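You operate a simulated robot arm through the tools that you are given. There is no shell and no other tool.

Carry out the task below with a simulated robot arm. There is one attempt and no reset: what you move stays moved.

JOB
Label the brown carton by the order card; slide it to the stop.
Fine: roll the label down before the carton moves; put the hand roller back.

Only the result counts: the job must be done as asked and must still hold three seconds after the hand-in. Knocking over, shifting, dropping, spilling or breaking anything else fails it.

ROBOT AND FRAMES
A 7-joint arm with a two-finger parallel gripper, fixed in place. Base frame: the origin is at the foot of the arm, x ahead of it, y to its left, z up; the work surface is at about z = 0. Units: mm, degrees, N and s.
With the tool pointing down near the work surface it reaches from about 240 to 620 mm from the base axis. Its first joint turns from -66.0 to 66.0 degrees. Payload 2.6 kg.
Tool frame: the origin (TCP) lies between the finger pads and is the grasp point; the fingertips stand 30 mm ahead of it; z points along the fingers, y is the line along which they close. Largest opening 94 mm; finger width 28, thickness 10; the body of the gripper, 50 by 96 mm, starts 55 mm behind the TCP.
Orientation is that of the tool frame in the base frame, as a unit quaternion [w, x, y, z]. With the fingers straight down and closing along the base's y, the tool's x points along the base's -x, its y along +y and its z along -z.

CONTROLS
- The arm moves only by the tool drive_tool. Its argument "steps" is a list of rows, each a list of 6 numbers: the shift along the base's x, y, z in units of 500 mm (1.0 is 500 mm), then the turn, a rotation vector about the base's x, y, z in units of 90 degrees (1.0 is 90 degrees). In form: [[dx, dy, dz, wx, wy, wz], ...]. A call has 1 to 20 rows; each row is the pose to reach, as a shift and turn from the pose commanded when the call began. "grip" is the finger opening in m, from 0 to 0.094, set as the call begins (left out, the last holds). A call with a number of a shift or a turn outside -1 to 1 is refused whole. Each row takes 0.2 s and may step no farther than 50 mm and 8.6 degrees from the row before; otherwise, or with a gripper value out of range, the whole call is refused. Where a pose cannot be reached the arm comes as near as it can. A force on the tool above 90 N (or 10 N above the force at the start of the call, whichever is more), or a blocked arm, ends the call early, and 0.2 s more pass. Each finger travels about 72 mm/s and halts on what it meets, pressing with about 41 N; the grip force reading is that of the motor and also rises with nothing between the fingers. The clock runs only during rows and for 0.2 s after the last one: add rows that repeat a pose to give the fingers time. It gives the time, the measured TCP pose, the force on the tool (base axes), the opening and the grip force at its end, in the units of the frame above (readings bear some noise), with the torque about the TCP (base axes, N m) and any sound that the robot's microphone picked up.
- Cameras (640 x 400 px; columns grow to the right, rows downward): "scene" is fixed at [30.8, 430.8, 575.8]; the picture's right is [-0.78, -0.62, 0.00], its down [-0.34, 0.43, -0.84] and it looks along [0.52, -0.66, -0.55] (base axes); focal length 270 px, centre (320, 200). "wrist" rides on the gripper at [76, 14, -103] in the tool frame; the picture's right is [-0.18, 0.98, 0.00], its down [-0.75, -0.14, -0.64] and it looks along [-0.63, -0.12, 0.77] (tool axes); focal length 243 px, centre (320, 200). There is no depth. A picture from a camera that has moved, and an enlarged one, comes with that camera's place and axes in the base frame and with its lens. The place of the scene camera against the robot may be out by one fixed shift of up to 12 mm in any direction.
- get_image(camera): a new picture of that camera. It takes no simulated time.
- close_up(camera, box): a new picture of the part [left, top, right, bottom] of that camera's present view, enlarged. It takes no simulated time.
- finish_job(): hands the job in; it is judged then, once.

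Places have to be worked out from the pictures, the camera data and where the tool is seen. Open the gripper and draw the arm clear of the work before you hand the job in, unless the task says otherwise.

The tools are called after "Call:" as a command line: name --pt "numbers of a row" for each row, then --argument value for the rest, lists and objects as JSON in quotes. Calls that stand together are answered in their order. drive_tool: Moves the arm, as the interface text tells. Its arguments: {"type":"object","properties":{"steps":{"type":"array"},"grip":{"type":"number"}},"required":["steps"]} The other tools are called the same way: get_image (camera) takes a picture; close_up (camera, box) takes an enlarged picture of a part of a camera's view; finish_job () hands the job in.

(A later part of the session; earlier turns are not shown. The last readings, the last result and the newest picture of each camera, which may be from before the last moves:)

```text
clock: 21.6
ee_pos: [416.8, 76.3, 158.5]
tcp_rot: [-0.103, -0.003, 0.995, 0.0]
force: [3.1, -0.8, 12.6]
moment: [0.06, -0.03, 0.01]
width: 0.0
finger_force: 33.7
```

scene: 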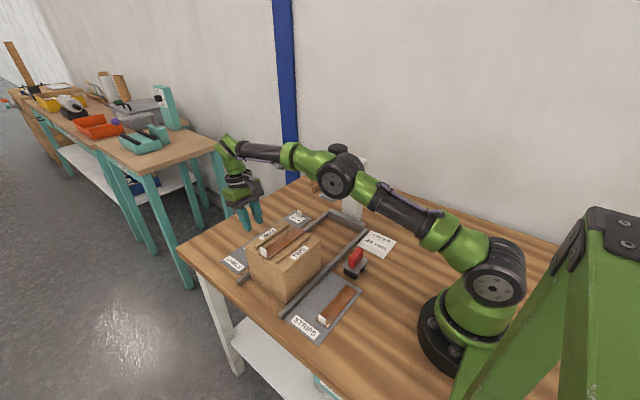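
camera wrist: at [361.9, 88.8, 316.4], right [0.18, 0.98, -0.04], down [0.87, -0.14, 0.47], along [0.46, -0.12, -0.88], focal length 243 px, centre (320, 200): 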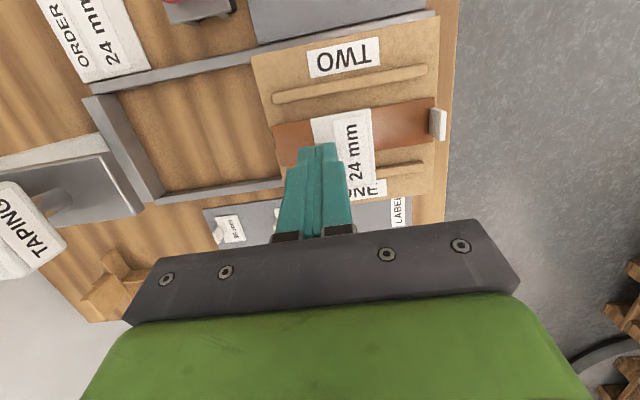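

Force has dropped to about 12.6 N. I'll ease up another 1.5 mm and then release the tab.

Call:
drive_tool --pt "0 0 0.003 0 0 0" --pt "0 0 0.003 0 0 0"

Call:
drive_tool --grip 0.026 --pt "0 0 0 0 0 0" --pt "0 0 0 0 0 0" --pt "0 0 0 0 0 0"

Call:
close_up --camera "wrist" --box '[230, 40, 430, 220]'

```text
clock: 22.2
ee_pos: [415.5, 76.2, 159.1]
tcp_rot: [-0.106, -0.002, 0.994, -0.001]
force: [1.0, -1.0, 0.1]
moment: [0.05, -0.03, -0.01]
width: 0.1
finger_force: 33.8
```

```text
clock: 23.0
ee_pos: [416.6, 76.3, 159.3]
tcp_rot: [-0.103, -0.002, 0.995, 0.001]
force: [-0.8, 0.4, 0.6]
moment: [0.0, 0.03, 0.0]
width: 26.0
finger_force: 0.1
```

```text
2.22 times, centred on (330, 130) of wrist
camera zoom: at [361.9, 89.2, 274.8], right [0.18, 0.98, -0.04], down [0.87, -0.14, 0.47], along [0.46, -0.12, -0.88], focal length 539 px, centre (298, 356)
```

zoom: 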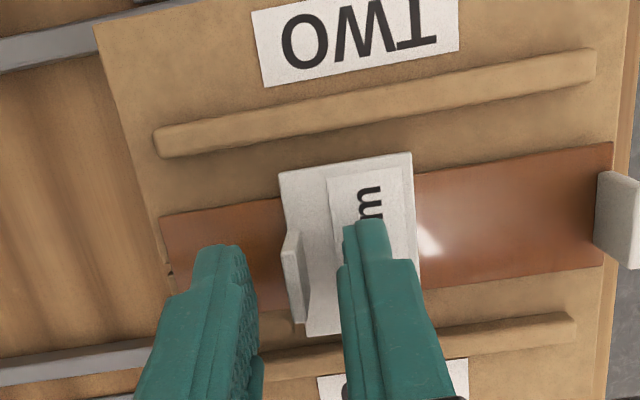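

The label is released and lying flat, with its tab up between the fingers. I'll lift straight off first and check it.

Call:
drive_tool --pt "0 0 0.03 0 0 0" --pt "0 0 0.09 0 0 0" --pt "0 0 0.16 0 0 0" --pt "0 0 0.2 0 0 0" --pt "0 0 0.2 0 0 0"

Call:
close_up --camera "wrist" --box '[240, 10, 460, 220]'

Call:
close_up --camera "scene" --box '[240, 200, 330, 280]'

```text
clock: 24.2
ee_pos: [414.8, 77.2, 260.1]
tcp_rot: [-0.104, -0.002, 0.995, 0.0]
force: [1.8, 0.5, 0.0]
moment: [0.02, -0.02, 0.02]
width: 26.2
finger_force: 0.0
```

```text
1.90 times, centred on (350, 115) of wrist
camera zoom: at [361.7, 89.5, 375.1], right [0.18, 0.98, -0.04], down [0.87, -0.14, 0.47], along [0.46, -0.12, -0.88], focal length 462 px, centre (263, 362)
```

zoom: 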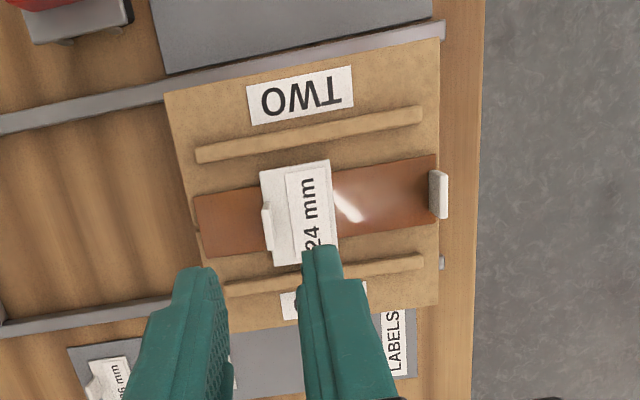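

```text
5.00 times, centred on (285, 240) of scene
camera zoom: at [30.8, 430.8, 575.8], right [-0.78, -0.62, 0.0], down [-0.34, 0.43, -0.84], along [0.52, -0.66, -0.55], focal length 1351 px, centre (495, 0)
```

zoom: 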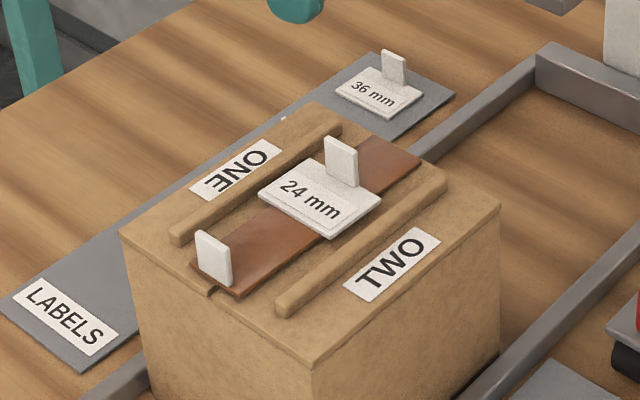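

The label lies at about x 385.5–435, y 73.5–109, nicely inside the channel with its tab at y≈75. Now I'll go to the roller, un-tilting and turning to yaw −90° at a safe height.

Call:
drive_tool --grip 0.05 --pt "-0.0257 -0.0185 0 -0.0095 -0.0095 -0.0905" --pt "-0.0515 -0.0371 0 -0.019 -0.019 -0.1811" --pt "-0.0772 -0.0556 0 -0.0285 -0.0285 -0.2716" --pt "-0.1029 -0.0742 0 -0.038 -0.038 -0.3621" --pt "-0.1286 -0.0927 0 -0.0475 -0.0475 -0.4527" --pt "-0.1544 -0.1113 0 -0.0571 -0.0571 -0.5432" --pt "-0.1801 -0.1298 0 -0.0666 -0.0666 -0.6338" --pt "-0.2058 -0.1484 0 -0.0761 -0.0761 -0.7243" --pt "-0.2315 -0.1669 -0.02 -0.0856 -0.0856 -0.8148" --pt "-0.2573 -0.1855 -0.04 -0.0951 -0.0951 -0.9054" --pt "-0.283 -0.204 -0.058 -0.1046 -0.1046 -0.9959" --pt "-0.283 -0.204 -0.058 -0.1046 -0.1046 -0.9959"

Call:
get_image --camera "wrist"

Call:
get_image --camera "scene"

```text
clock: 26.8
ee_pos: [273.3, -26.0, 229.6]
tcp_rot: [0.001, 0.706, 0.708, -0.001]
force: [-0.1, -0.1, 0.9]
moment: [0.01, -0.03, 0.03]
width: 49.8
finger_force: 0.0
```

```text
taken
camera wrist: at [287.5, 49.1, 331.8], right [0.98, -0.18, 0.0], down [-0.14, -0.75, 0.64], along [-0.12, -0.63, -0.77], focal length 243 px, centre (320, 200)
```

wrist: 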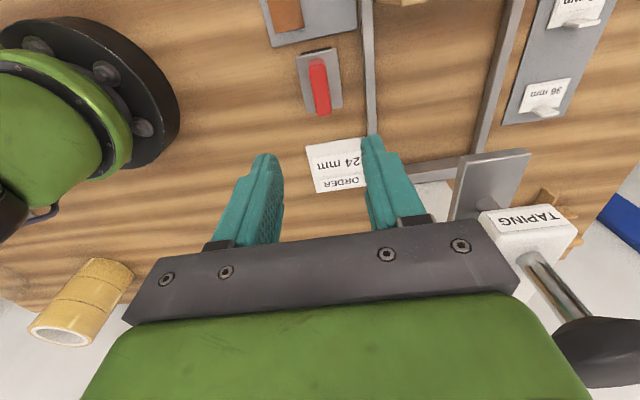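

```text
taken
```

scene: 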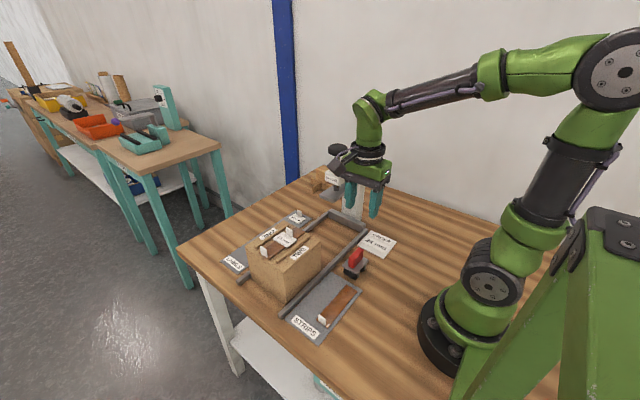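

Yaw −90° is reachable and I'm above the roller. I'll enlarge it to measure the handle accurately.

Call:
close_up --camera "wrist" --box '[280, 35, 370, 130]'

Call:
close_up --camera "scene" --box '[240, 200, 330, 310]'

```text
4.21 times, centred on (325, 82) of wrist
camera zoom: at [287.5, 49.1, 331.8], right [0.98, -0.18, 0.0], down [-0.14, -0.75, 0.64], along [-0.12, -0.63, -0.77], focal length 1022 px, centre (299, 695)
```

zoom: 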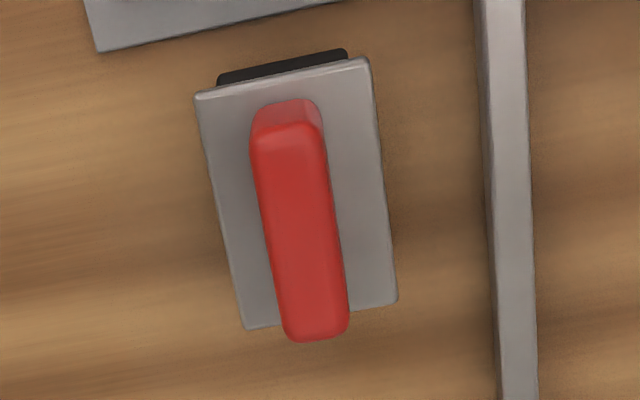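

```text
3.64 times, centred on (285, 255) of scene
camera zoom: at [30.8, 430.8, 575.8], right [-0.78, -0.62, 0.0], down [-0.34, 0.43, -0.84], along [0.52, -0.66, -0.55], focal length 983 px, centre (447, 0)
```

zoom: 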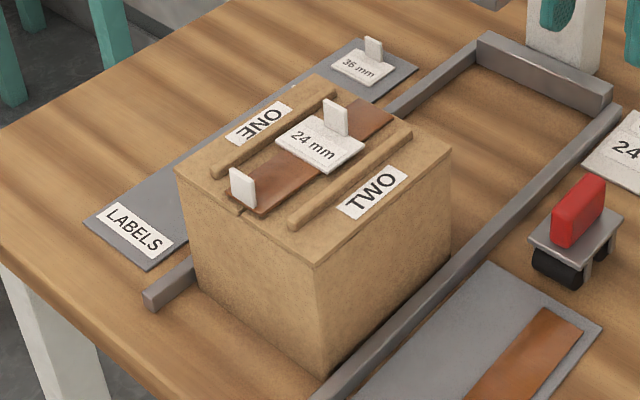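

The handle centre is at (274.5, −26.4), and the plate edges agree with the earlier estimate. I'll descend over the handle with the fingers 50 mm apart, tips stopping about 5 mm above the plate.

Call:
drive_tool --pt "0.0022 0 -0.08 0 0 0" --pt "0.0022 0 -0.16 0 0 0" --pt "0.0022 0 -0.23 0 0 0" --pt "0.0022 0 -0.28 0 0 0" --pt "0.0022 0 -0.31 0 0 0" --pt "0.0022 0 -0.322 0 0 0" --pt "0.0022 0 -0.322 0 0 0"

Call:
get_image --camera "wrist"

Call:
close_up --camera "scene" --box '[310, 190, 400, 290]'

```text
clock: 28.4
ee_pos: [275.0, -27.1, 68.2]
tcp_rot: [0.0, 0.706, 0.708, 0.001]
force: [-0.5, -0.1, 0.1]
moment: [0.02, 0.02, -0.02]
width: 50.0
finger_force: 0.1
```

```text
taken
camera wrist: at [288.4, 49.3, 170.5], right [0.98, -0.18, 0.0], down [-0.14, -0.75, 0.64], along [-0.12, -0.63, -0.77], focal length 243 px, centre (320, 200)
```

wrist: 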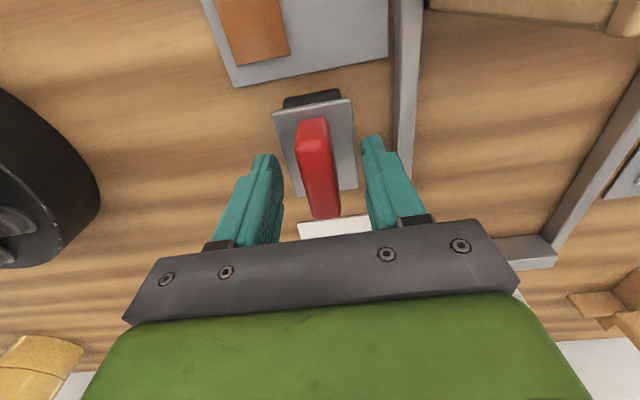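

```text
4.00 times, centred on (355, 240) of scene
camera zoom: at [30.8, 430.8, 575.8], right [-0.78, -0.62, 0.0], down [-0.34, 0.43, -0.84], along [0.52, -0.66, -0.55], focal length 1081 px, centre (180, 40)
```

zoom: 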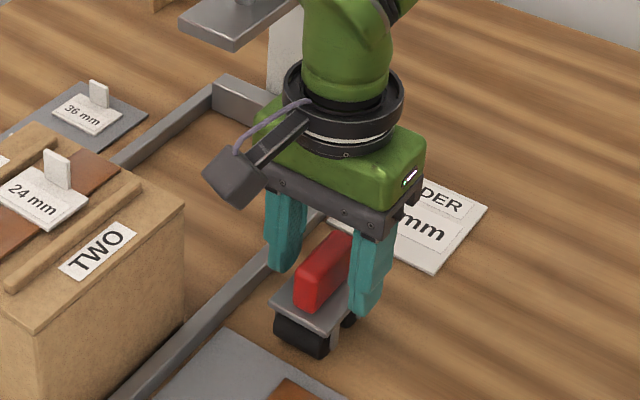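

The handle is centred between the fingers with no contact. I'll close on it and record the pose for returning the roller.

Call:
drive_tool --grip 0.0 --pt "0 0 0 0 0 0" --pt "0 0 0 0 0 0" --pt "0 0 0 0 0 0" --pt "0 0 0 0 0 0"

Call:
close_up --camera "wrist" --box '[220, 70, 420, 240]'

```text
clock: 29.4
ee_pos: [275.1, -25.3, 69.7]
tcp_rot: [0.001, 0.705, 0.709, -0.001]
force: [-0.1, -0.2, -0.5]
moment: [0.01, -0.01, -0.01]
width: 21.9
finger_force: 41.0
```

```text
2.35 times, centred on (320, 155) of wrist
camera zoom: at [288.4, 49.3, 170.7], right [0.98, -0.18, 0.0], down [-0.14, -0.75, 0.64], along [-0.12, -0.63, -0.77], focal length 571 px, centre (320, 306)
```

zoom: 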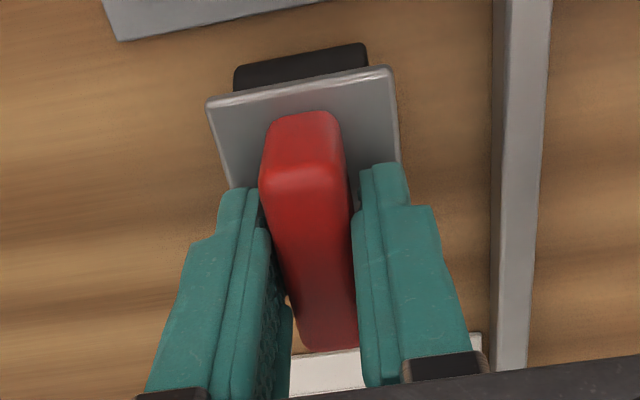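

The grip reads 21.9 mm at 41 N, so the handle is held. I'll lift a bit and check that the roller comes up level.

Call:
drive_tool --pt "0 0 0.02 0 0 0" --pt "0 0 0.06 0 0 0" --pt "0 0 0.12 0 0 0" --pt "0 0 0.12 0 0 0" --pt "0 0 0.12 0 0 0"

Call:
get_image --camera "wrist"

Call:
close_up --camera "scene" --box '[290, 170, 400, 290]'

```text
clock: 30.6
ee_pos: [275.2, -25.3, 128.8]
tcp_rot: [0.001, 0.705, 0.709, 0.001]
force: [-0.2, 0.0, -1.5]
moment: [0.0, 0.01, 0.04]
width: 22.2
finger_force: 40.9
```

```text
taken
camera wrist: at [288.8, 49.6, 231.0], right [0.98, -0.18, 0.0], down [-0.14, -0.75, 0.64], along [-0.12, -0.63, -0.77], focal length 243 px, centre (320, 200)
```

wrist: 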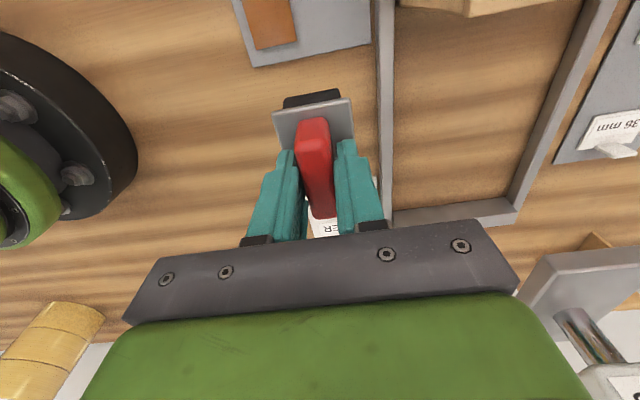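

```text
3.33 times, centred on (345, 230) of scene
camera zoom: at [30.8, 430.8, 575.8], right [-0.78, -0.62, 0.0], down [-0.34, 0.43, -0.84], along [0.52, -0.66, -0.55], focal length 901 px, centre (237, 100)
```

zoom: 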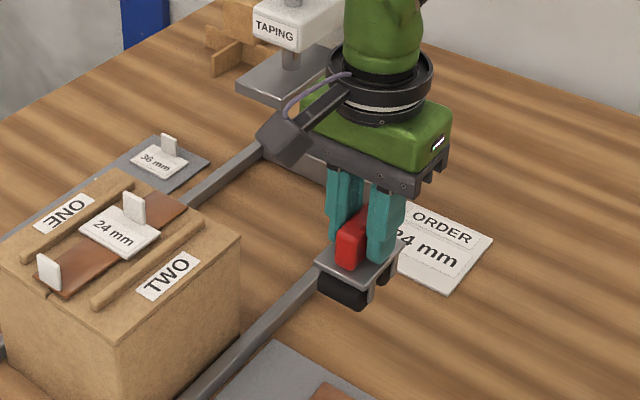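

The roller is up and level, weighing about 1.5 N. I'll carry it above the label at the free-end side of the tab, with roller centre about (410.5, 112), keeping the drums well above the tab on the way.

Call:
drive_tool --pt "0 0 0.08 0 0 0" --pt "0 0 0.16 0 0 0" --pt "0.03 0.03 0.224 0 0 0" --pt "0.09 0.09 0.224 0 0 0" --pt "0.15 0.15 0.224 0 0 0" --pt "0.21 0.21 0.224 0 0 0" --pt "0.26 0.265 0.224 0 0 0" --pt "0.272 0.2768 0.224 0 0 0" --pt "0.272 0.2768 0.224 0 0 0"

Call:
get_image --camera "wrist"

Call:
close_up --camera "scene" --box '[220, 160, 340, 300]'

```text
clock: 32.6
ee_pos: [412.3, 112.5, 241.6]
tcp_rot: [0.001, 0.706, 0.709, -0.001]
force: [0.3, -0.4, -1.5]
moment: [-0.01, 0.0, 0.02]
width: 21.6
finger_force: 40.9
```

```text
taken
camera wrist: at [424.7, 187.7, 343.3], right [0.98, -0.18, 0.0], down [-0.14, -0.75, 0.64], along [-0.12, -0.63, -0.77], focal length 243 px, centre (320, 200)
```

wrist: 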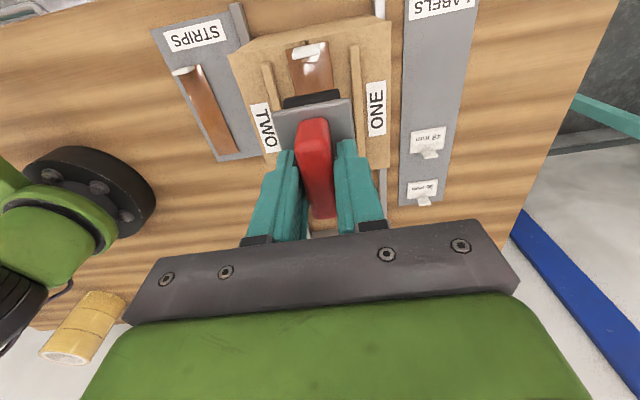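

```text
2.86 times, centred on (280, 230) of scene
camera zoom: at [30.8, 430.8, 575.8], right [-0.78, -0.62, 0.0], down [-0.34, 0.43, -0.84], along [0.52, -0.66, -0.55], focal length 772 px, centre (434, 114)
```

zoom: 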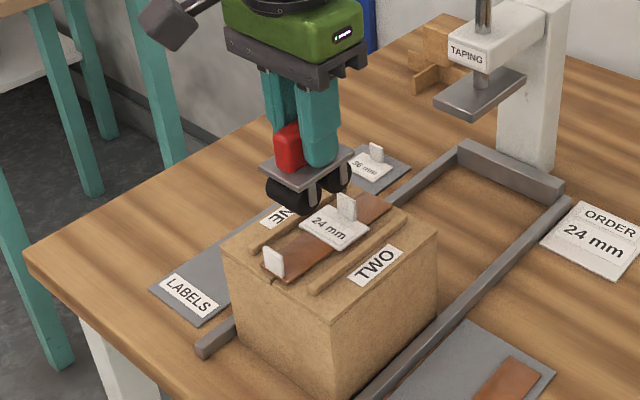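

The roller is above the label at about (410.7, 111.7, 240). I'll lower it most of the way, to about 7 mm above expected contact, and check the clearances to the tab and ribs.

Call:
drive_tool --pt "0 0 -0.04 0 0 0" --pt "0 0 -0.07 0 0 0" --pt "0 0 -0.084 0 0 0" --pt "0 0 -0.084 0 0 0"

Call:
close_up --camera "wrist" --box '[220, 20, 420, 240]'

Call:
close_up --camera "scene" --box '[245, 200, 325, 280]'

```text
clock: 33.6
ee_pos: [410.7, 112.1, 199.7]
tcp_rot: [-0.001, 0.706, 0.708, -0.001]
force: [-0.1, 1.0, -1.0]
moment: [-0.03, 0.01, 0.0]
width: 21.9
finger_force: 41.2
```

```text
1.82 times, centred on (320, 130) of wrist
camera zoom: at [424.4, 187.5, 300.9], right [0.98, -0.18, 0.0], down [-0.14, -0.75, 0.64], along [-0.12, -0.63, -0.77], focal length 441 px, centre (320, 327)
```

zoom: 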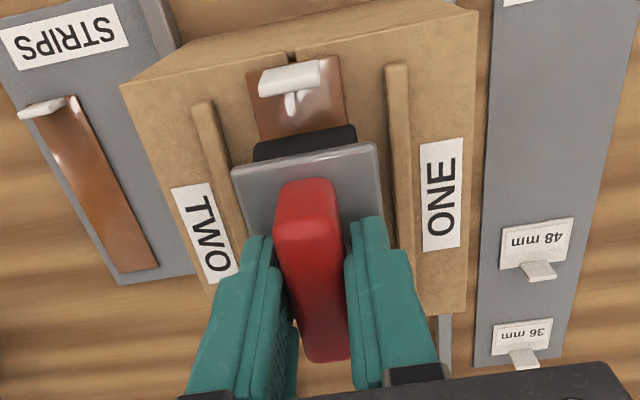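

```text
5.00 times, centred on (285, 240) of scene
camera zoom: at [30.8, 430.8, 575.8], right [-0.78, -0.62, 0.0], down [-0.34, 0.43, -0.84], along [0.52, -0.66, -0.55], focal length 1351 px, centre (495, 0)
```

zoom: 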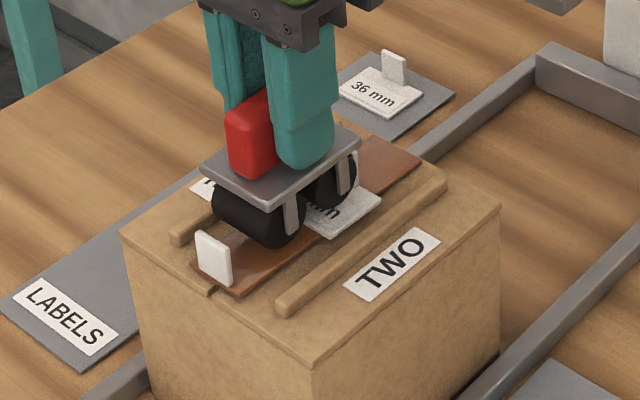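

Clearances look good: the −y drum is over the label face and the +y drum over the strip, short of the strip's tab. I'll lower in small steps and watch the force.

Call:
drive_tool --pt "0 0 -0.006 0 0 0" --pt "0 0 -0.01 0 0 0" --pt "0 0 -0.014 0 0 0" --pt "0 0 -0.014 0 0 0"

```text
clock: 34.6
ee_pos: [411.7, 113.6, 191.2]
tcp_rot: [0.001, 0.705, 0.709, 0.001]
force: [-0.2, -0.3, 6.4]
moment: [-0.15, -0.01, -0.04]
width: 21.7
finger_force: 41.3
```

First contact: about 8 N with a moment of −0.15 N·m about x, which means the −y drum is on the label, as intended. I'll press about 3 mm further for roughly 25 N.

Call:
drive_tool --pt "0 0 -0.002 0 0 0" --pt "0 0 -0.004 0 0 0" --pt "0 0 -0.006 0 0 0" --pt "0 0 -0.006 0 0 0"

Call:
close_up --camera "scene" --box '[245, 200, 325, 280]'

```text
clock: 35.6
ee_pos: [412.1, 111.4, 191.9]
tcp_rot: [0.002, 0.705, 0.709, 0.002]
force: [1.1, -0.2, 27.6]
moment: [-0.54, 0.03, 0.01]
width: 22.0
finger_force: 41.0
```

```text
5.00 times, centred on (285, 240) of scene
camera zoom: at [30.7, 430.8, 575.9], right [-0.78, -0.62, 0.0], down [-0.34, 0.43, -0.84], along [0.52, -0.66, -0.55], focal length 1351 px, centre (495, 0)
```

zoom: 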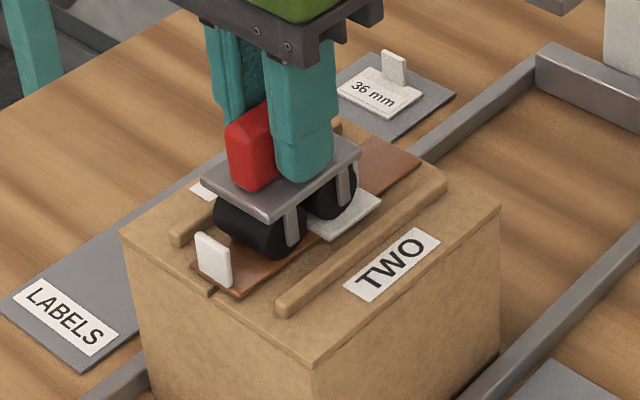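

About 29 N is now on the −y drum, all on the label (moment arm ≈19 mm). I'll roll slowly in +y, from the tab side towards the free edge, and check the side force.

Call:
drive_tool --pt "0 0.003 0 0 0 0" --pt "0 0.007 0 0 0 0" --pt "0 0.012 0 0 0 0" --pt "0 0.017 0 0 0 0" --pt "0 0.022 0 0 0 0" --pt "0 0.026 0 0 0 0"

Call:
close_up --camera "scene" --box '[245, 200, 325, 280]'

Call:
get_image --camera "wrist"

```text
clock: 37.0
ee_pos: [412.6, 125.5, 190.8]
tcp_rot: [0.001, 0.706, 0.708, 0.001]
force: [0.4, 0.9, 24.8]
moment: [-0.41, 0.04, 0.03]
width: 21.6
finger_force: 41.0
```

```text
5.00 times, centred on (285, 240) of scene
camera zoom: at [30.7, 430.8, 575.9], right [-0.78, -0.62, 0.0], down [-0.34, 0.43, -0.84], along [0.52, -0.66, -0.55], focal length 1351 px, centre (495, 0)
```

zoom: 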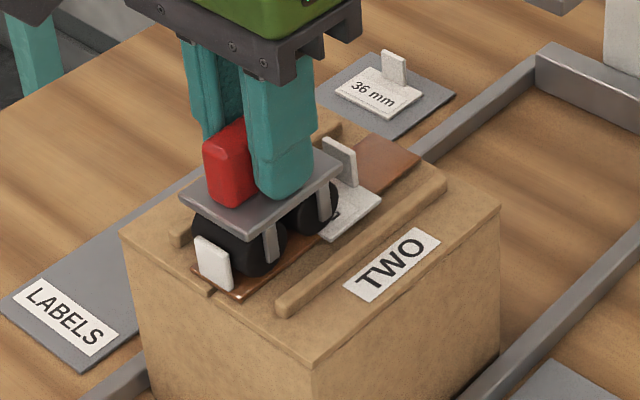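

```text
taken
camera wrist: at [424.7, 200.9, 292.4], right [0.98, -0.18, 0.0], down [-0.14, -0.75, 0.64], along [-0.11, -0.63, -0.77], focal length 243 px, centre (320, 200)
```

wrist: 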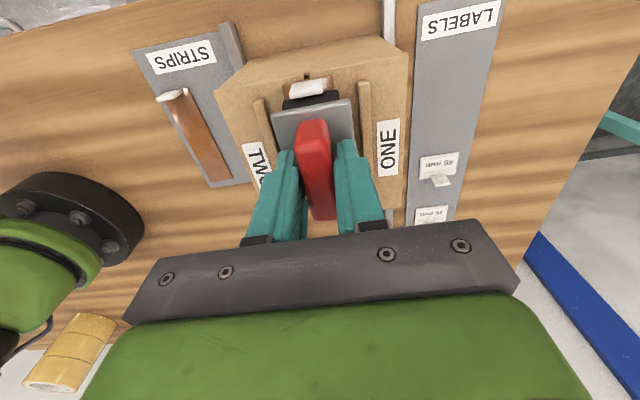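

The roll went smoothly, with negligible side force, and the carton and label have not moved. I'll make several more full strokes back towards the tab and out to the free edge.

Call:
drive_tool --pt "0 -0.006 0 0 0 0" --pt "0 -0.012 0 0 0 0" --pt "0 -0.018 0 0 0 0" --pt "0 -0.024 0 0 0 0" --pt "0 -0.03 0 0 0 0" --pt "0 -0.024 0 0 0 0" --pt "0 -0.018 0 0 0 0" --pt "0 -0.012 0 0 0 0" --pt "0 -0.006 0 0 0 0" --pt "0 0 0 0 0 0" --pt "0 -0.006 0 0 0 0" --pt "0 -0.012 0 0 0 0" --pt "0 -0.018 0 0 0 0" --pt "0 -0.024 0 0 0 0" --pt "0 -0.03 0 0 0 0"

Call:
close_up --camera "scene" --box '[245, 200, 325, 280]'

```text
clock: 40.2
ee_pos: [412.6, 110.8, 189.9]
tcp_rot: [0.001, 0.706, 0.708, 0.0]
force: [0.6, 0.3, 25.4]
moment: [-0.46, 0.02, 0.0]
width: 21.8
finger_force: 40.8
```

```text
5.00 times, centred on (285, 240) of scene
camera zoom: at [30.7, 430.8, 575.9], right [-0.78, -0.62, 0.0], down [-0.34, 0.43, -0.84], along [0.52, -0.66, -0.55], focal length 1351 px, centre (495, 0)
```

zoom: 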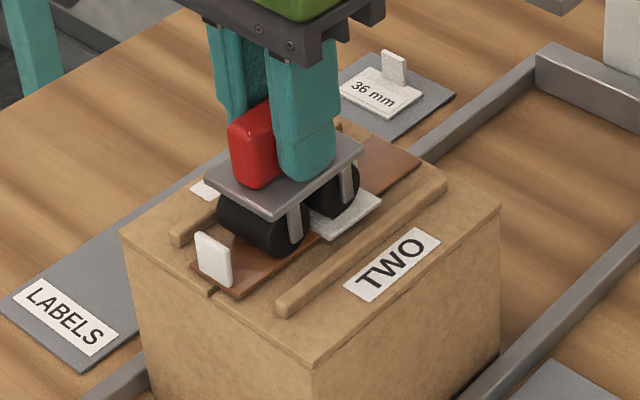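

Three strokes are done with a steady ~27 N and negligible side force. I'll creep 2 mm closer to the tab, make one more outward stroke, and then lift off to look at the label.

Call:
drive_tool --pt "0 -0.002 0 0 0 0" --pt "0 -0.004 0 0 0 0" --pt "0 0.002 0 0 0 0" --pt "0 0.008 0 0 0 0" --pt "0 0.014 0 0 0 0" --pt "0 0.02 0 0 0 0" --pt "0 0.026 0 0 0 0" --pt "0 0.03 0 0 0 0" --pt "0 0.03 0.01 0 0 0" --pt "0 0.03 0.03 0 0 0" --pt "0 0.015 0.08 0 0 0" --pt "0 0.015 0.12 0 0 0" --pt "0 0.015 0.12 0 0 0"

Call:
close_up --camera "scene" --box '[245, 200, 325, 280]'

Call:
get_image --camera "wrist"

```text
clock: 43.0
ee_pos: [410.5, 118.4, 249.8]
tcp_rot: [0.001, 0.705, 0.709, 0.0]
force: [0.0, -0.4, -1.3]
moment: [0.01, -0.03, 0.0]
width: 21.2
finger_force: 40.9
```

```text
5.00 times, centred on (285, 240) of scene
camera zoom: at [30.8, 430.8, 575.8], right [-0.78, -0.62, 0.0], down [-0.34, 0.43, -0.84], along [0.52, -0.66, -0.55], focal length 1351 px, centre (495, 0)
```

zoom: 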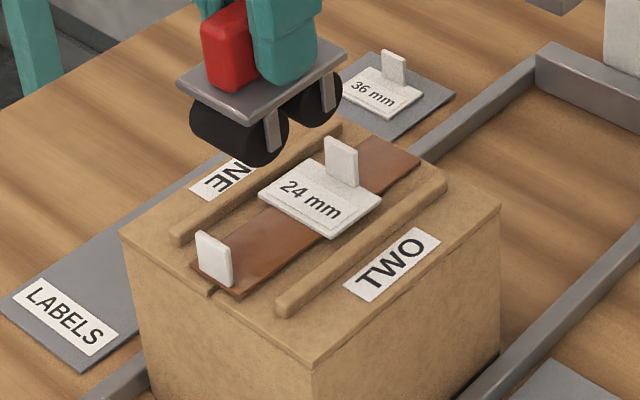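

```text
taken
camera wrist: at [424.3, 193.4, 351.2], right [0.98, -0.18, 0.0], down [-0.14, -0.75, 0.64], along [-0.12, -0.63, -0.77], focal length 243 px, centre (320, 200)
```

wrist: 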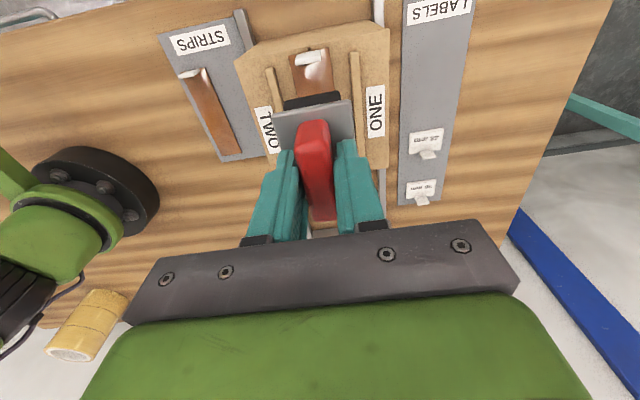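

The label stayed put and flat. The last ~2–3 mm at its free edge weren't reached because the strip's own tab limits the rear drum. I'll make one stroke with the roller tilted 18° so only the −y drum bears, starting by posing above the label.

Call:
drive_tool --pt "0 -0.01 0 0.06 0 0" --pt "0 -0.025 -0.02 0.13 0 0" --pt "0 -0.043 -0.05 0.2 0 0" --pt "0 -0.043 -0.08 0.2 0 0" --pt "0 -0.043 -0.094 0.2 0 0" --pt "0 -0.043 -0.094 0.2 0 0"

Call:
close_up --camera "scene" --box '[245, 190, 325, 270]'

```text
clock: 44.4
ee_pos: [411.2, 95.8, 201.0]
tcp_rot: [-0.111, 0.697, 0.7, 0.11]
force: [0.3, 0.0, -1.2]
moment: [-0.02, 0.03, -0.01]
width: 22.2
finger_force: 41.0
```

```text
5.00 times, centred on (285, 230) of scene
camera zoom: at [30.8, 430.8, 575.8], right [-0.78, -0.62, 0.0], down [-0.34, 0.43, -0.84], along [0.52, -0.66, -0.55], focal length 1351 px, centre (495, 50)
```

zoom: 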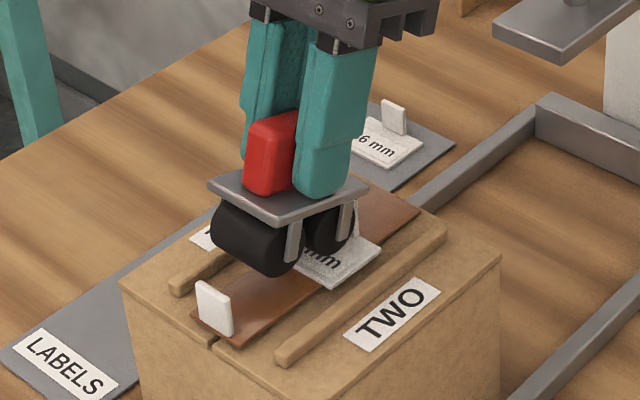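

The tilt is right, with the +y drum raised and the −y drum over the label. I'll lower gently to contact.

Call:
drive_tool --pt "0 0 -0.006 0 0 0" --pt "0 0 -0.01 0 0 0" --pt "0 0 -0.014 0 0 0" --pt "0 0 -0.014 0 0 0"

```text
clock: 45.4
ee_pos: [410.9, 97.2, 195.4]
tcp_rot: [-0.109, 0.697, 0.7, 0.111]
force: [0.9, 0.9, -1.9]
moment: [-0.03, 0.01, -0.03]
width: 21.9
finger_force: 40.8
```

No contact yet at z≈195. I'll continue down in 1 mm steps.

Call:
drive_tool --pt "0 0 -0.002 0 0 0" --pt "0 0 -0.004 0 0 0" --pt "0 0 -0.006 0 0 0" --pt "0 0 -0.006 0 0 0"

```text
clock: 46.4
ee_pos: [411.3, 95.4, 194.3]
tcp_rot: [-0.109, 0.697, 0.699, 0.112]
force: [-0.6, 0.2, 10.9]
moment: [-0.02, 0.03, 0.0]
width: 21.7
finger_force: 41.0
```

Contact is about 12 N directly under the TCP. I'll press 2 mm more, roll +y to the free edge and a bit back and forth, then lift off.

Call:
drive_tool --pt "0 0 -0.002 0 0 0" --pt "0 0 -0.004 0 0 0" --pt "0 -0.004 -0.004 0 0 0" --pt "0 -0.007 -0.004 0 0 0" --pt "0 -0.002 -0.004 0 0 0" --pt "0 0.004 -0.004 0 0 0" --pt "0 0.01 -0.004 0 0 0" --pt "0 0.016 -0.004 0 0 0" --pt "0 0.022 -0.004 0 0 0" --pt "0 0.025 -0.004 0 0 0"

Call:
close_up --camera "scene" --box '[245, 190, 325, 270]'

```text
clock: 48.6
ee_pos: [413.0, 110.4, 192.4]
tcp_rot: [-0.11, 0.696, 0.701, 0.112]
force: [1.2, 1.4, 28.4]
moment: [0.05, 0.05, 0.02]
width: 21.8
finger_force: 40.4
```

```text
5.00 times, centred on (285, 230) of scene
camera zoom: at [30.7, 430.8, 575.9], right [-0.78, -0.62, 0.0], down [-0.34, 0.43, -0.84], along [0.52, -0.66, -0.55], focal length 1351 px, centre (495, 50)
```

zoom: 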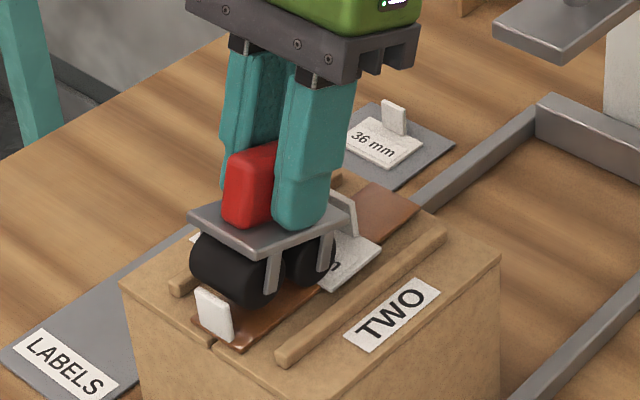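

The last stroke covered the free edge at about 29 N. I'll lift straight off, level the roller again, and check the label.

Call:
drive_tool --pt "0 0 0.02 0 0 0" --pt "0 0 0.08 0 0 0" --pt "0 0 0.15 0 0 0" --pt "0 0 0.16 -0.07 0 0" --pt "0 0 0.16 -0.14 0 0" --pt "0 0 0.16 -0.2 0 0" --pt "0 0 0.16 -0.2 0 0"

Call:
close_up --camera "scene" --box '[245, 190, 325, 270]'

```text
clock: 50.2
ee_pos: [411.8, 107.9, 270.9]
tcp_rot: [0.001, 0.706, 0.708, 0.001]
force: [0.1, -0.2, -1.3]
moment: [0.0, -0.02, 0.01]
width: 22.3
finger_force: 41.1
```

```text
5.00 times, centred on (285, 230) of scene
camera zoom: at [30.8, 430.8, 575.8], right [-0.78, -0.62, 0.0], down [-0.34, 0.43, -0.84], along [0.52, -0.66, -0.55], focal length 1351 px, centre (495, 50)
```

zoom: 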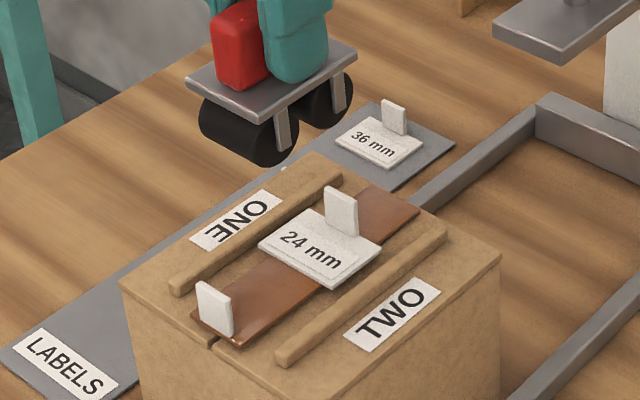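

The label is still in place and flat. I'll check that the roller hasn't slipped or rotated in the grip before returning it.

Call:
close_up --camera "wrist" --box '[220, 70, 420, 240]'

```text
2.35 times, centred on (320, 155) of wrist
camera zoom: at [425.0, 184.2, 372.6], right [0.98, -0.18, 0.0], down [-0.14, -0.75, 0.64], along [-0.12, -0.63, -0.77], focal length 571 px, centre (320, 306)
```

zoom: 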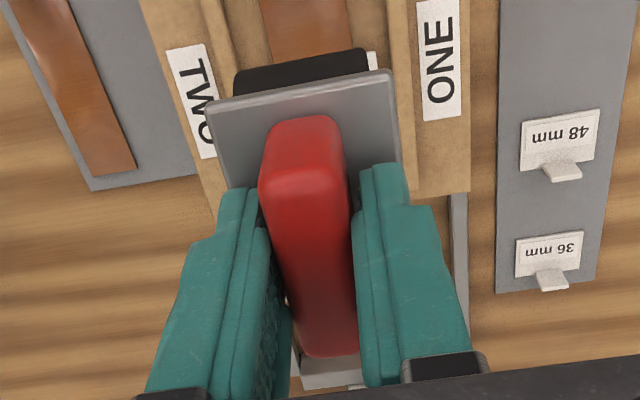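

The roller is held as before, shifted about 1 mm up in the grip at most. I'll carry it back over its original spot and stop about 30 mm above the table.

Call:
drive_tool --pt "-0.0544 -0.054 0 0 0 0" --pt "-0.1088 -0.1079 0 0 0 0" --pt "-0.1632 -0.1619 -0.03 0 0 0" --pt "-0.2176 -0.2158 -0.08 0 0 0" --pt "-0.272 -0.2698 -0.12 0 0 0" --pt "-0.272 -0.2698 -0.2 0 0 0" --pt "-0.272 -0.2698 -0.28 0 0 0" --pt "-0.272 -0.2698 -0.34 0 0 0" --pt "-0.272 -0.2698 -0.34 0 0 0"

Call:
get_image --camera "wrist"

Call:
close_up --camera "scene" --box '[300, 190, 400, 290]'

```text
clock: 52.2
ee_pos: [274.9, -25.2, 100.8]
tcp_rot: [0.0, 0.706, 0.708, -0.001]
force: [-0.4, 0.3, -1.2]
moment: [0.05, 0.02, 0.0]
width: 21.8
finger_force: 41.3
```

```text
taken
camera wrist: at [288.0, 50.3, 202.6], right [0.98, -0.18, 0.0], down [-0.14, -0.75, 0.64], along [-0.12, -0.63, -0.77], focal length 243 px, centre (320, 200)
```

wrist: 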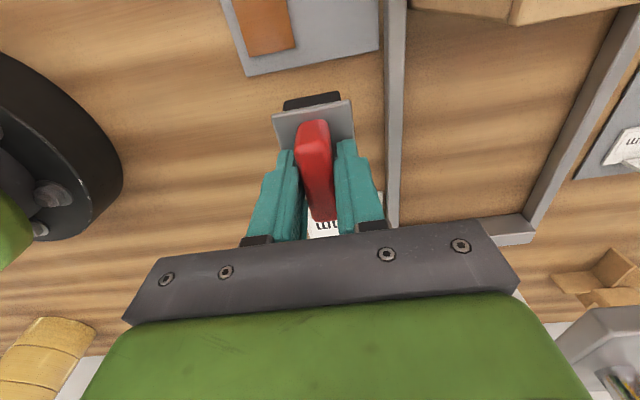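

```text
4.00 times, centred on (350, 240) of scene
camera zoom: at [30.8, 430.8, 575.8], right [-0.78, -0.62, 0.0], down [-0.34, 0.43, -0.84], along [0.52, -0.66, -0.55], focal length 1081 px, centre (200, 40)
```

zoom: 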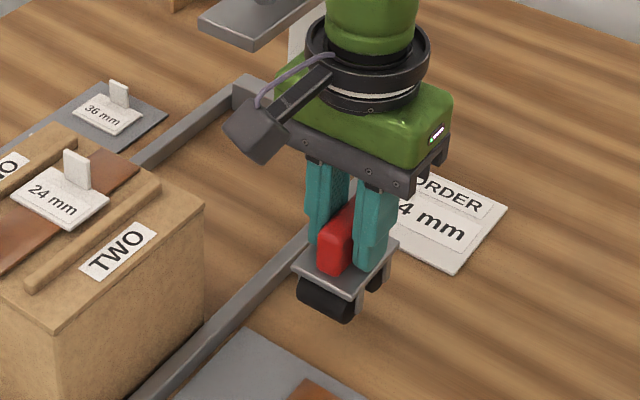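

I'm above the original spot at (274.5, −25.5). I'll lower to about 1 mm above the expected touch, then feel for the table.

Call:
drive_tool --pt "0 0 -0.03 0 0 0" --pt "0 0 -0.05 0 0 0" --pt "0 0 -0.058 0 0 0" --pt "0 0 -0.06 0 0 0" --pt "0 0 -0.06 0 0 0"

```text
clock: 53.4
ee_pos: [274.8, -25.1, 70.4]
tcp_rot: [0.002, 0.705, 0.709, -0.001]
force: [-0.4, 0.0, -2.7]
moment: [-0.04, -0.05, -0.04]
width: 21.8
finger_force: 41.2
```

No contact yet at z≈70. I'll continue in 1 mm steps.

Call:
drive_tool --pt "0 0 -0.002 0 0 0" --pt "0 0 -0.004 0 0 0" --pt "0 0 -0.004 0 0 0"

```text
clock: 54.2
ee_pos: [275.7, -25.8, 68.3]
tcp_rot: [0.001, 0.706, 0.709, 0.0]
force: [0.7, -0.9, -2.2]
moment: [0.01, -0.02, 0.0]
width: 21.8
finger_force: 41.2
```

Call:
drive_tool --pt "0 0 -0.002 0 0 0" --pt "0 0 -0.003 0 0 0" --pt "0 0 -0.003 0 0 0"

Call:
close_up --camera "scene" --box '[335, 235, 380, 285]'

```text
clock: 55.0
ee_pos: [275.3, -25.8, 67.2]
tcp_rot: [0.0, 0.705, 0.709, 0.0]
force: [-0.9, -0.7, 8.6]
moment: [0.14, 0.07, 0.0]
width: 21.7
finger_force: 40.9
```

```text
8.00 times, centred on (358, 260) of scene
camera zoom: at [30.8, 430.8, 575.8], right [-0.78, -0.62, 0.0], down [-0.34, 0.43, -0.84], along [0.52, -0.66, -0.55], focal length 2162 px, centre (20, -280)
```

zoom: 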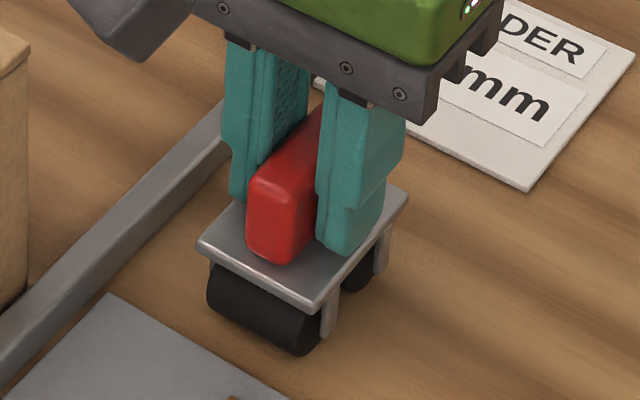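

The roller is touching the table at about 10 N. I'll ease off slightly and open the fingers to leave it standing.

Call:
drive_tool --pt "0 0 0.001 0 0 0" --pt "0 0 0.002 0 0 0" --pt "0 0 0.002 0 0 0"

Call:
drive_tool --grip 0.05 --pt "0 0 0 0 0 0" --pt "0 0 0 0 0 0" --pt "0 0 0 0 0 0"

Call:
get_image --camera "wrist"

Call:
close_up --camera "scene" --box '[335, 235, 380, 285]'

```text
clock: 55.8
ee_pos: [275.2, -25.3, 68.1]
tcp_rot: [-0.001, 0.705, 0.709, 0.001]
force: [0.1, -0.4, -1.8]
moment: [0.0, 0.0, 0.0]
width: 22.0
finger_force: 41.1
```

```text
clock: 56.6
ee_pos: [274.7, -25.8, 68.6]
tcp_rot: [0.0, 0.705, 0.709, -0.001]
force: [-0.4, 0.4, -0.1]
moment: [-0.01, 0.0, 0.02]
width: 50.2
finger_force: 0.1
```

```text
taken
camera wrist: at [288.5, 49.5, 169.7], right [0.98, -0.18, 0.0], down [-0.14, -0.75, 0.64], along [-0.12, -0.63, -0.77], focal length 243 px, centre (320, 200)
```

wrist: 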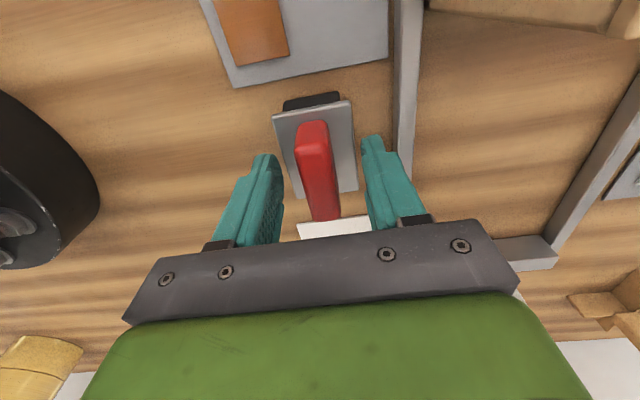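

```text
8.00 times, centred on (358, 260) of scene
camera zoom: at [30.8, 430.8, 575.8], right [-0.78, -0.62, 0.0], down [-0.34, 0.43, -0.84], along [0.52, -0.66, -0.55], focal length 2162 px, centre (20, -280)
```

zoom: 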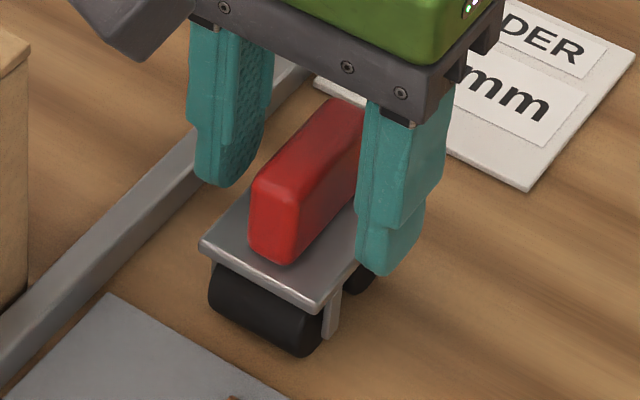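

The roller stands on its original spot and the fingers are clear of the handle. I'll lift straight up and compare its place with the first picture.

Call:
drive_tool --pt "0 0 0.04 0 0 0" --pt "0 0 0.12 0 0 0" --pt "0 0 0.21 0 0 0" --pt "0 0 0.3 0 0 0" --pt "0 0 0.38 0 0 0" --pt "0 0 0.38 0 0 0"

Call:
close_up --camera "scene" --box '[338, 242, 374, 280]'

Call:
get_image --camera "wrist"

```text
clock: 58.0
ee_pos: [276.1, -25.9, 258.5]
tcp_rot: [0.0, 0.706, 0.709, -0.001]
force: [-0.2, 0.2, 0.1]
moment: [0.0, -0.02, -0.02]
width: 50.0
finger_force: 0.0
```

```text
10.53 times, centred on (356, 261) of scene
camera zoom: at [30.8, 430.8, 575.8], right [-0.78, -0.62, 0.0], down [-0.34, 0.43, -0.84], along [0.52, -0.66, -0.55], focal length 2844 px, centre (-59, -442)
```

zoom: 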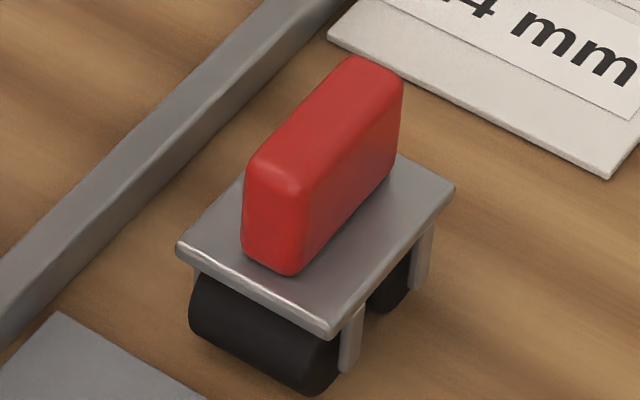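

```text
taken
camera wrist: at [288.9, 49.8, 360.2], right [0.98, -0.18, 0.0], down [-0.14, -0.75, 0.64], along [-0.12, -0.63, -0.77], focal length 243 px, centre (320, 200)
```

wrist: 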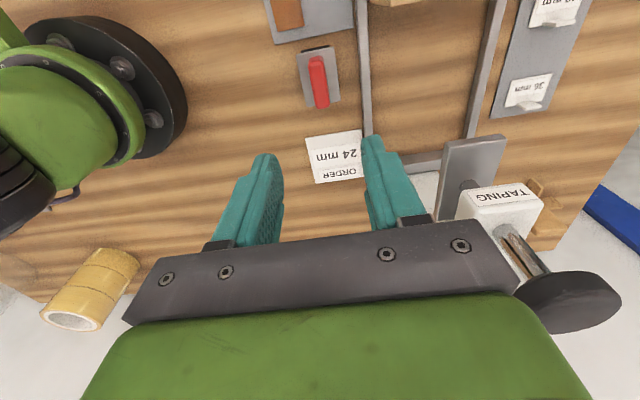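

The roller is back within about 1 mm of its original place. Before sliding, I need to be sure the label's tab (top at roughly z 143) clears the press plate, so I'll measure the plate carefully.

Call:
close_up --camera "wrist" --box '[420, 120, 560, 240]'

Call:
close_up --camera "scene" --box '[315, 160, 375, 215]'

Call:
close_up --camera "scene" --box '[230, 150, 390, 300]'

```text
3.33 times, centred on (490, 180) of wrist
camera zoom: at [288.9, 49.8, 360.2], right [0.98, -0.18, 0.0], down [-0.14, -0.75, 0.64], along [-0.12, -0.63, -0.77], focal length 809 px, centre (-247, 267)
```

zoom: 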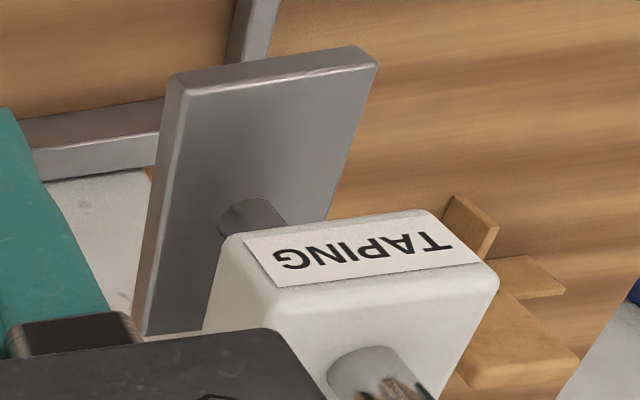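

```text
7.27 times, centred on (345, 188) of scene
camera zoom: at [30.8, 430.8, 575.8], right [-0.78, -0.62, 0.0], down [-0.34, 0.43, -0.84], along [0.52, -0.66, -0.55], focal length 1965 px, centre (138, 291)
```

zoom: 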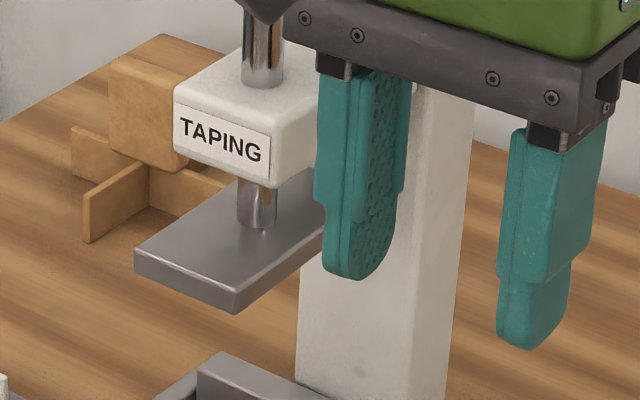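

```text
2.67 times, centred on (310, 225) of scene
camera zoom: at [30.8, 430.8, 575.8], right [-0.78, -0.62, 0.0], down [-0.34, 0.43, -0.84], along [0.52, -0.66, -0.55], focal length 721 px, centre (347, 133)
```

zoom: 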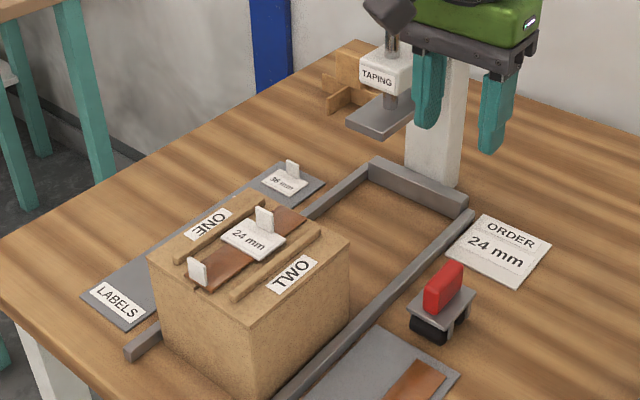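

The plate's edges are a bit ambiguous in these views; my estimate of its underside is z≈151–156, against a tab top near 143. I'll take a second, lower view from a clear spot beside the roller to triangulate it better.

Call:
drive_tool --pt "0 -0.03 -0.07 0 0 0" --pt "0 -0.06 -0.15 0 0 0" --pt "0 -0.08 -0.216 0 0 0" --pt "0 -0.08 -0.216 0 0 0"

Call:
get_image --camera "wrist"

Call:
close_up --camera "wrist" --box '[480, 90, 640, 250]'

```text
clock: 59.0
ee_pos: [276.0, -65.9, 148.1]
tcp_rot: [0.0, 0.706, 0.708, 0.0]
force: [-0.4, 0.7, 0.7]
moment: [-0.01, -0.02, 0.01]
width: 49.9
finger_force: 0.0
```

```text
taken
camera wrist: at [288.7, 9.5, 250.8], right [0.98, -0.18, 0.0], down [-0.14, -0.75, 0.64], along [-0.12, -0.63, -0.77], focal length 243 px, centre (320, 200)
```

wrist: 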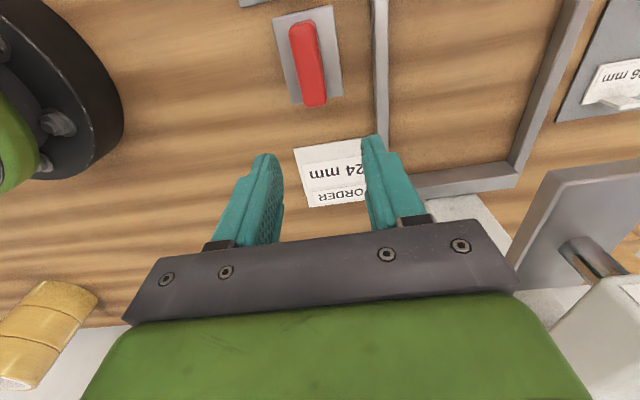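

```text
2.50 times, centred on (560, 170) of wrist
camera zoom: at [288.7, 9.5, 250.8], right [0.98, -0.18, 0.0], down [-0.14, -0.75, 0.64], along [-0.12, -0.63, -0.77], focal length 606 px, centre (-280, 275)
```

zoom: 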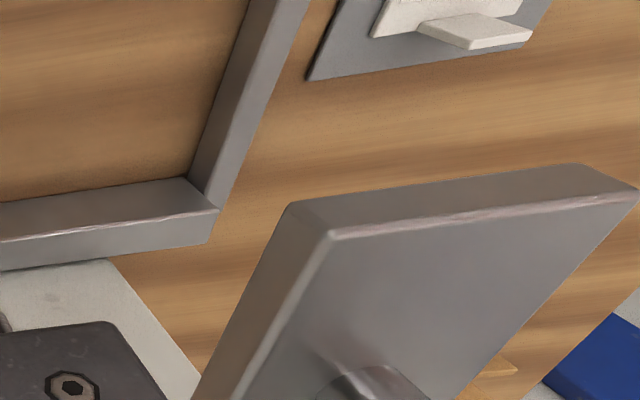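

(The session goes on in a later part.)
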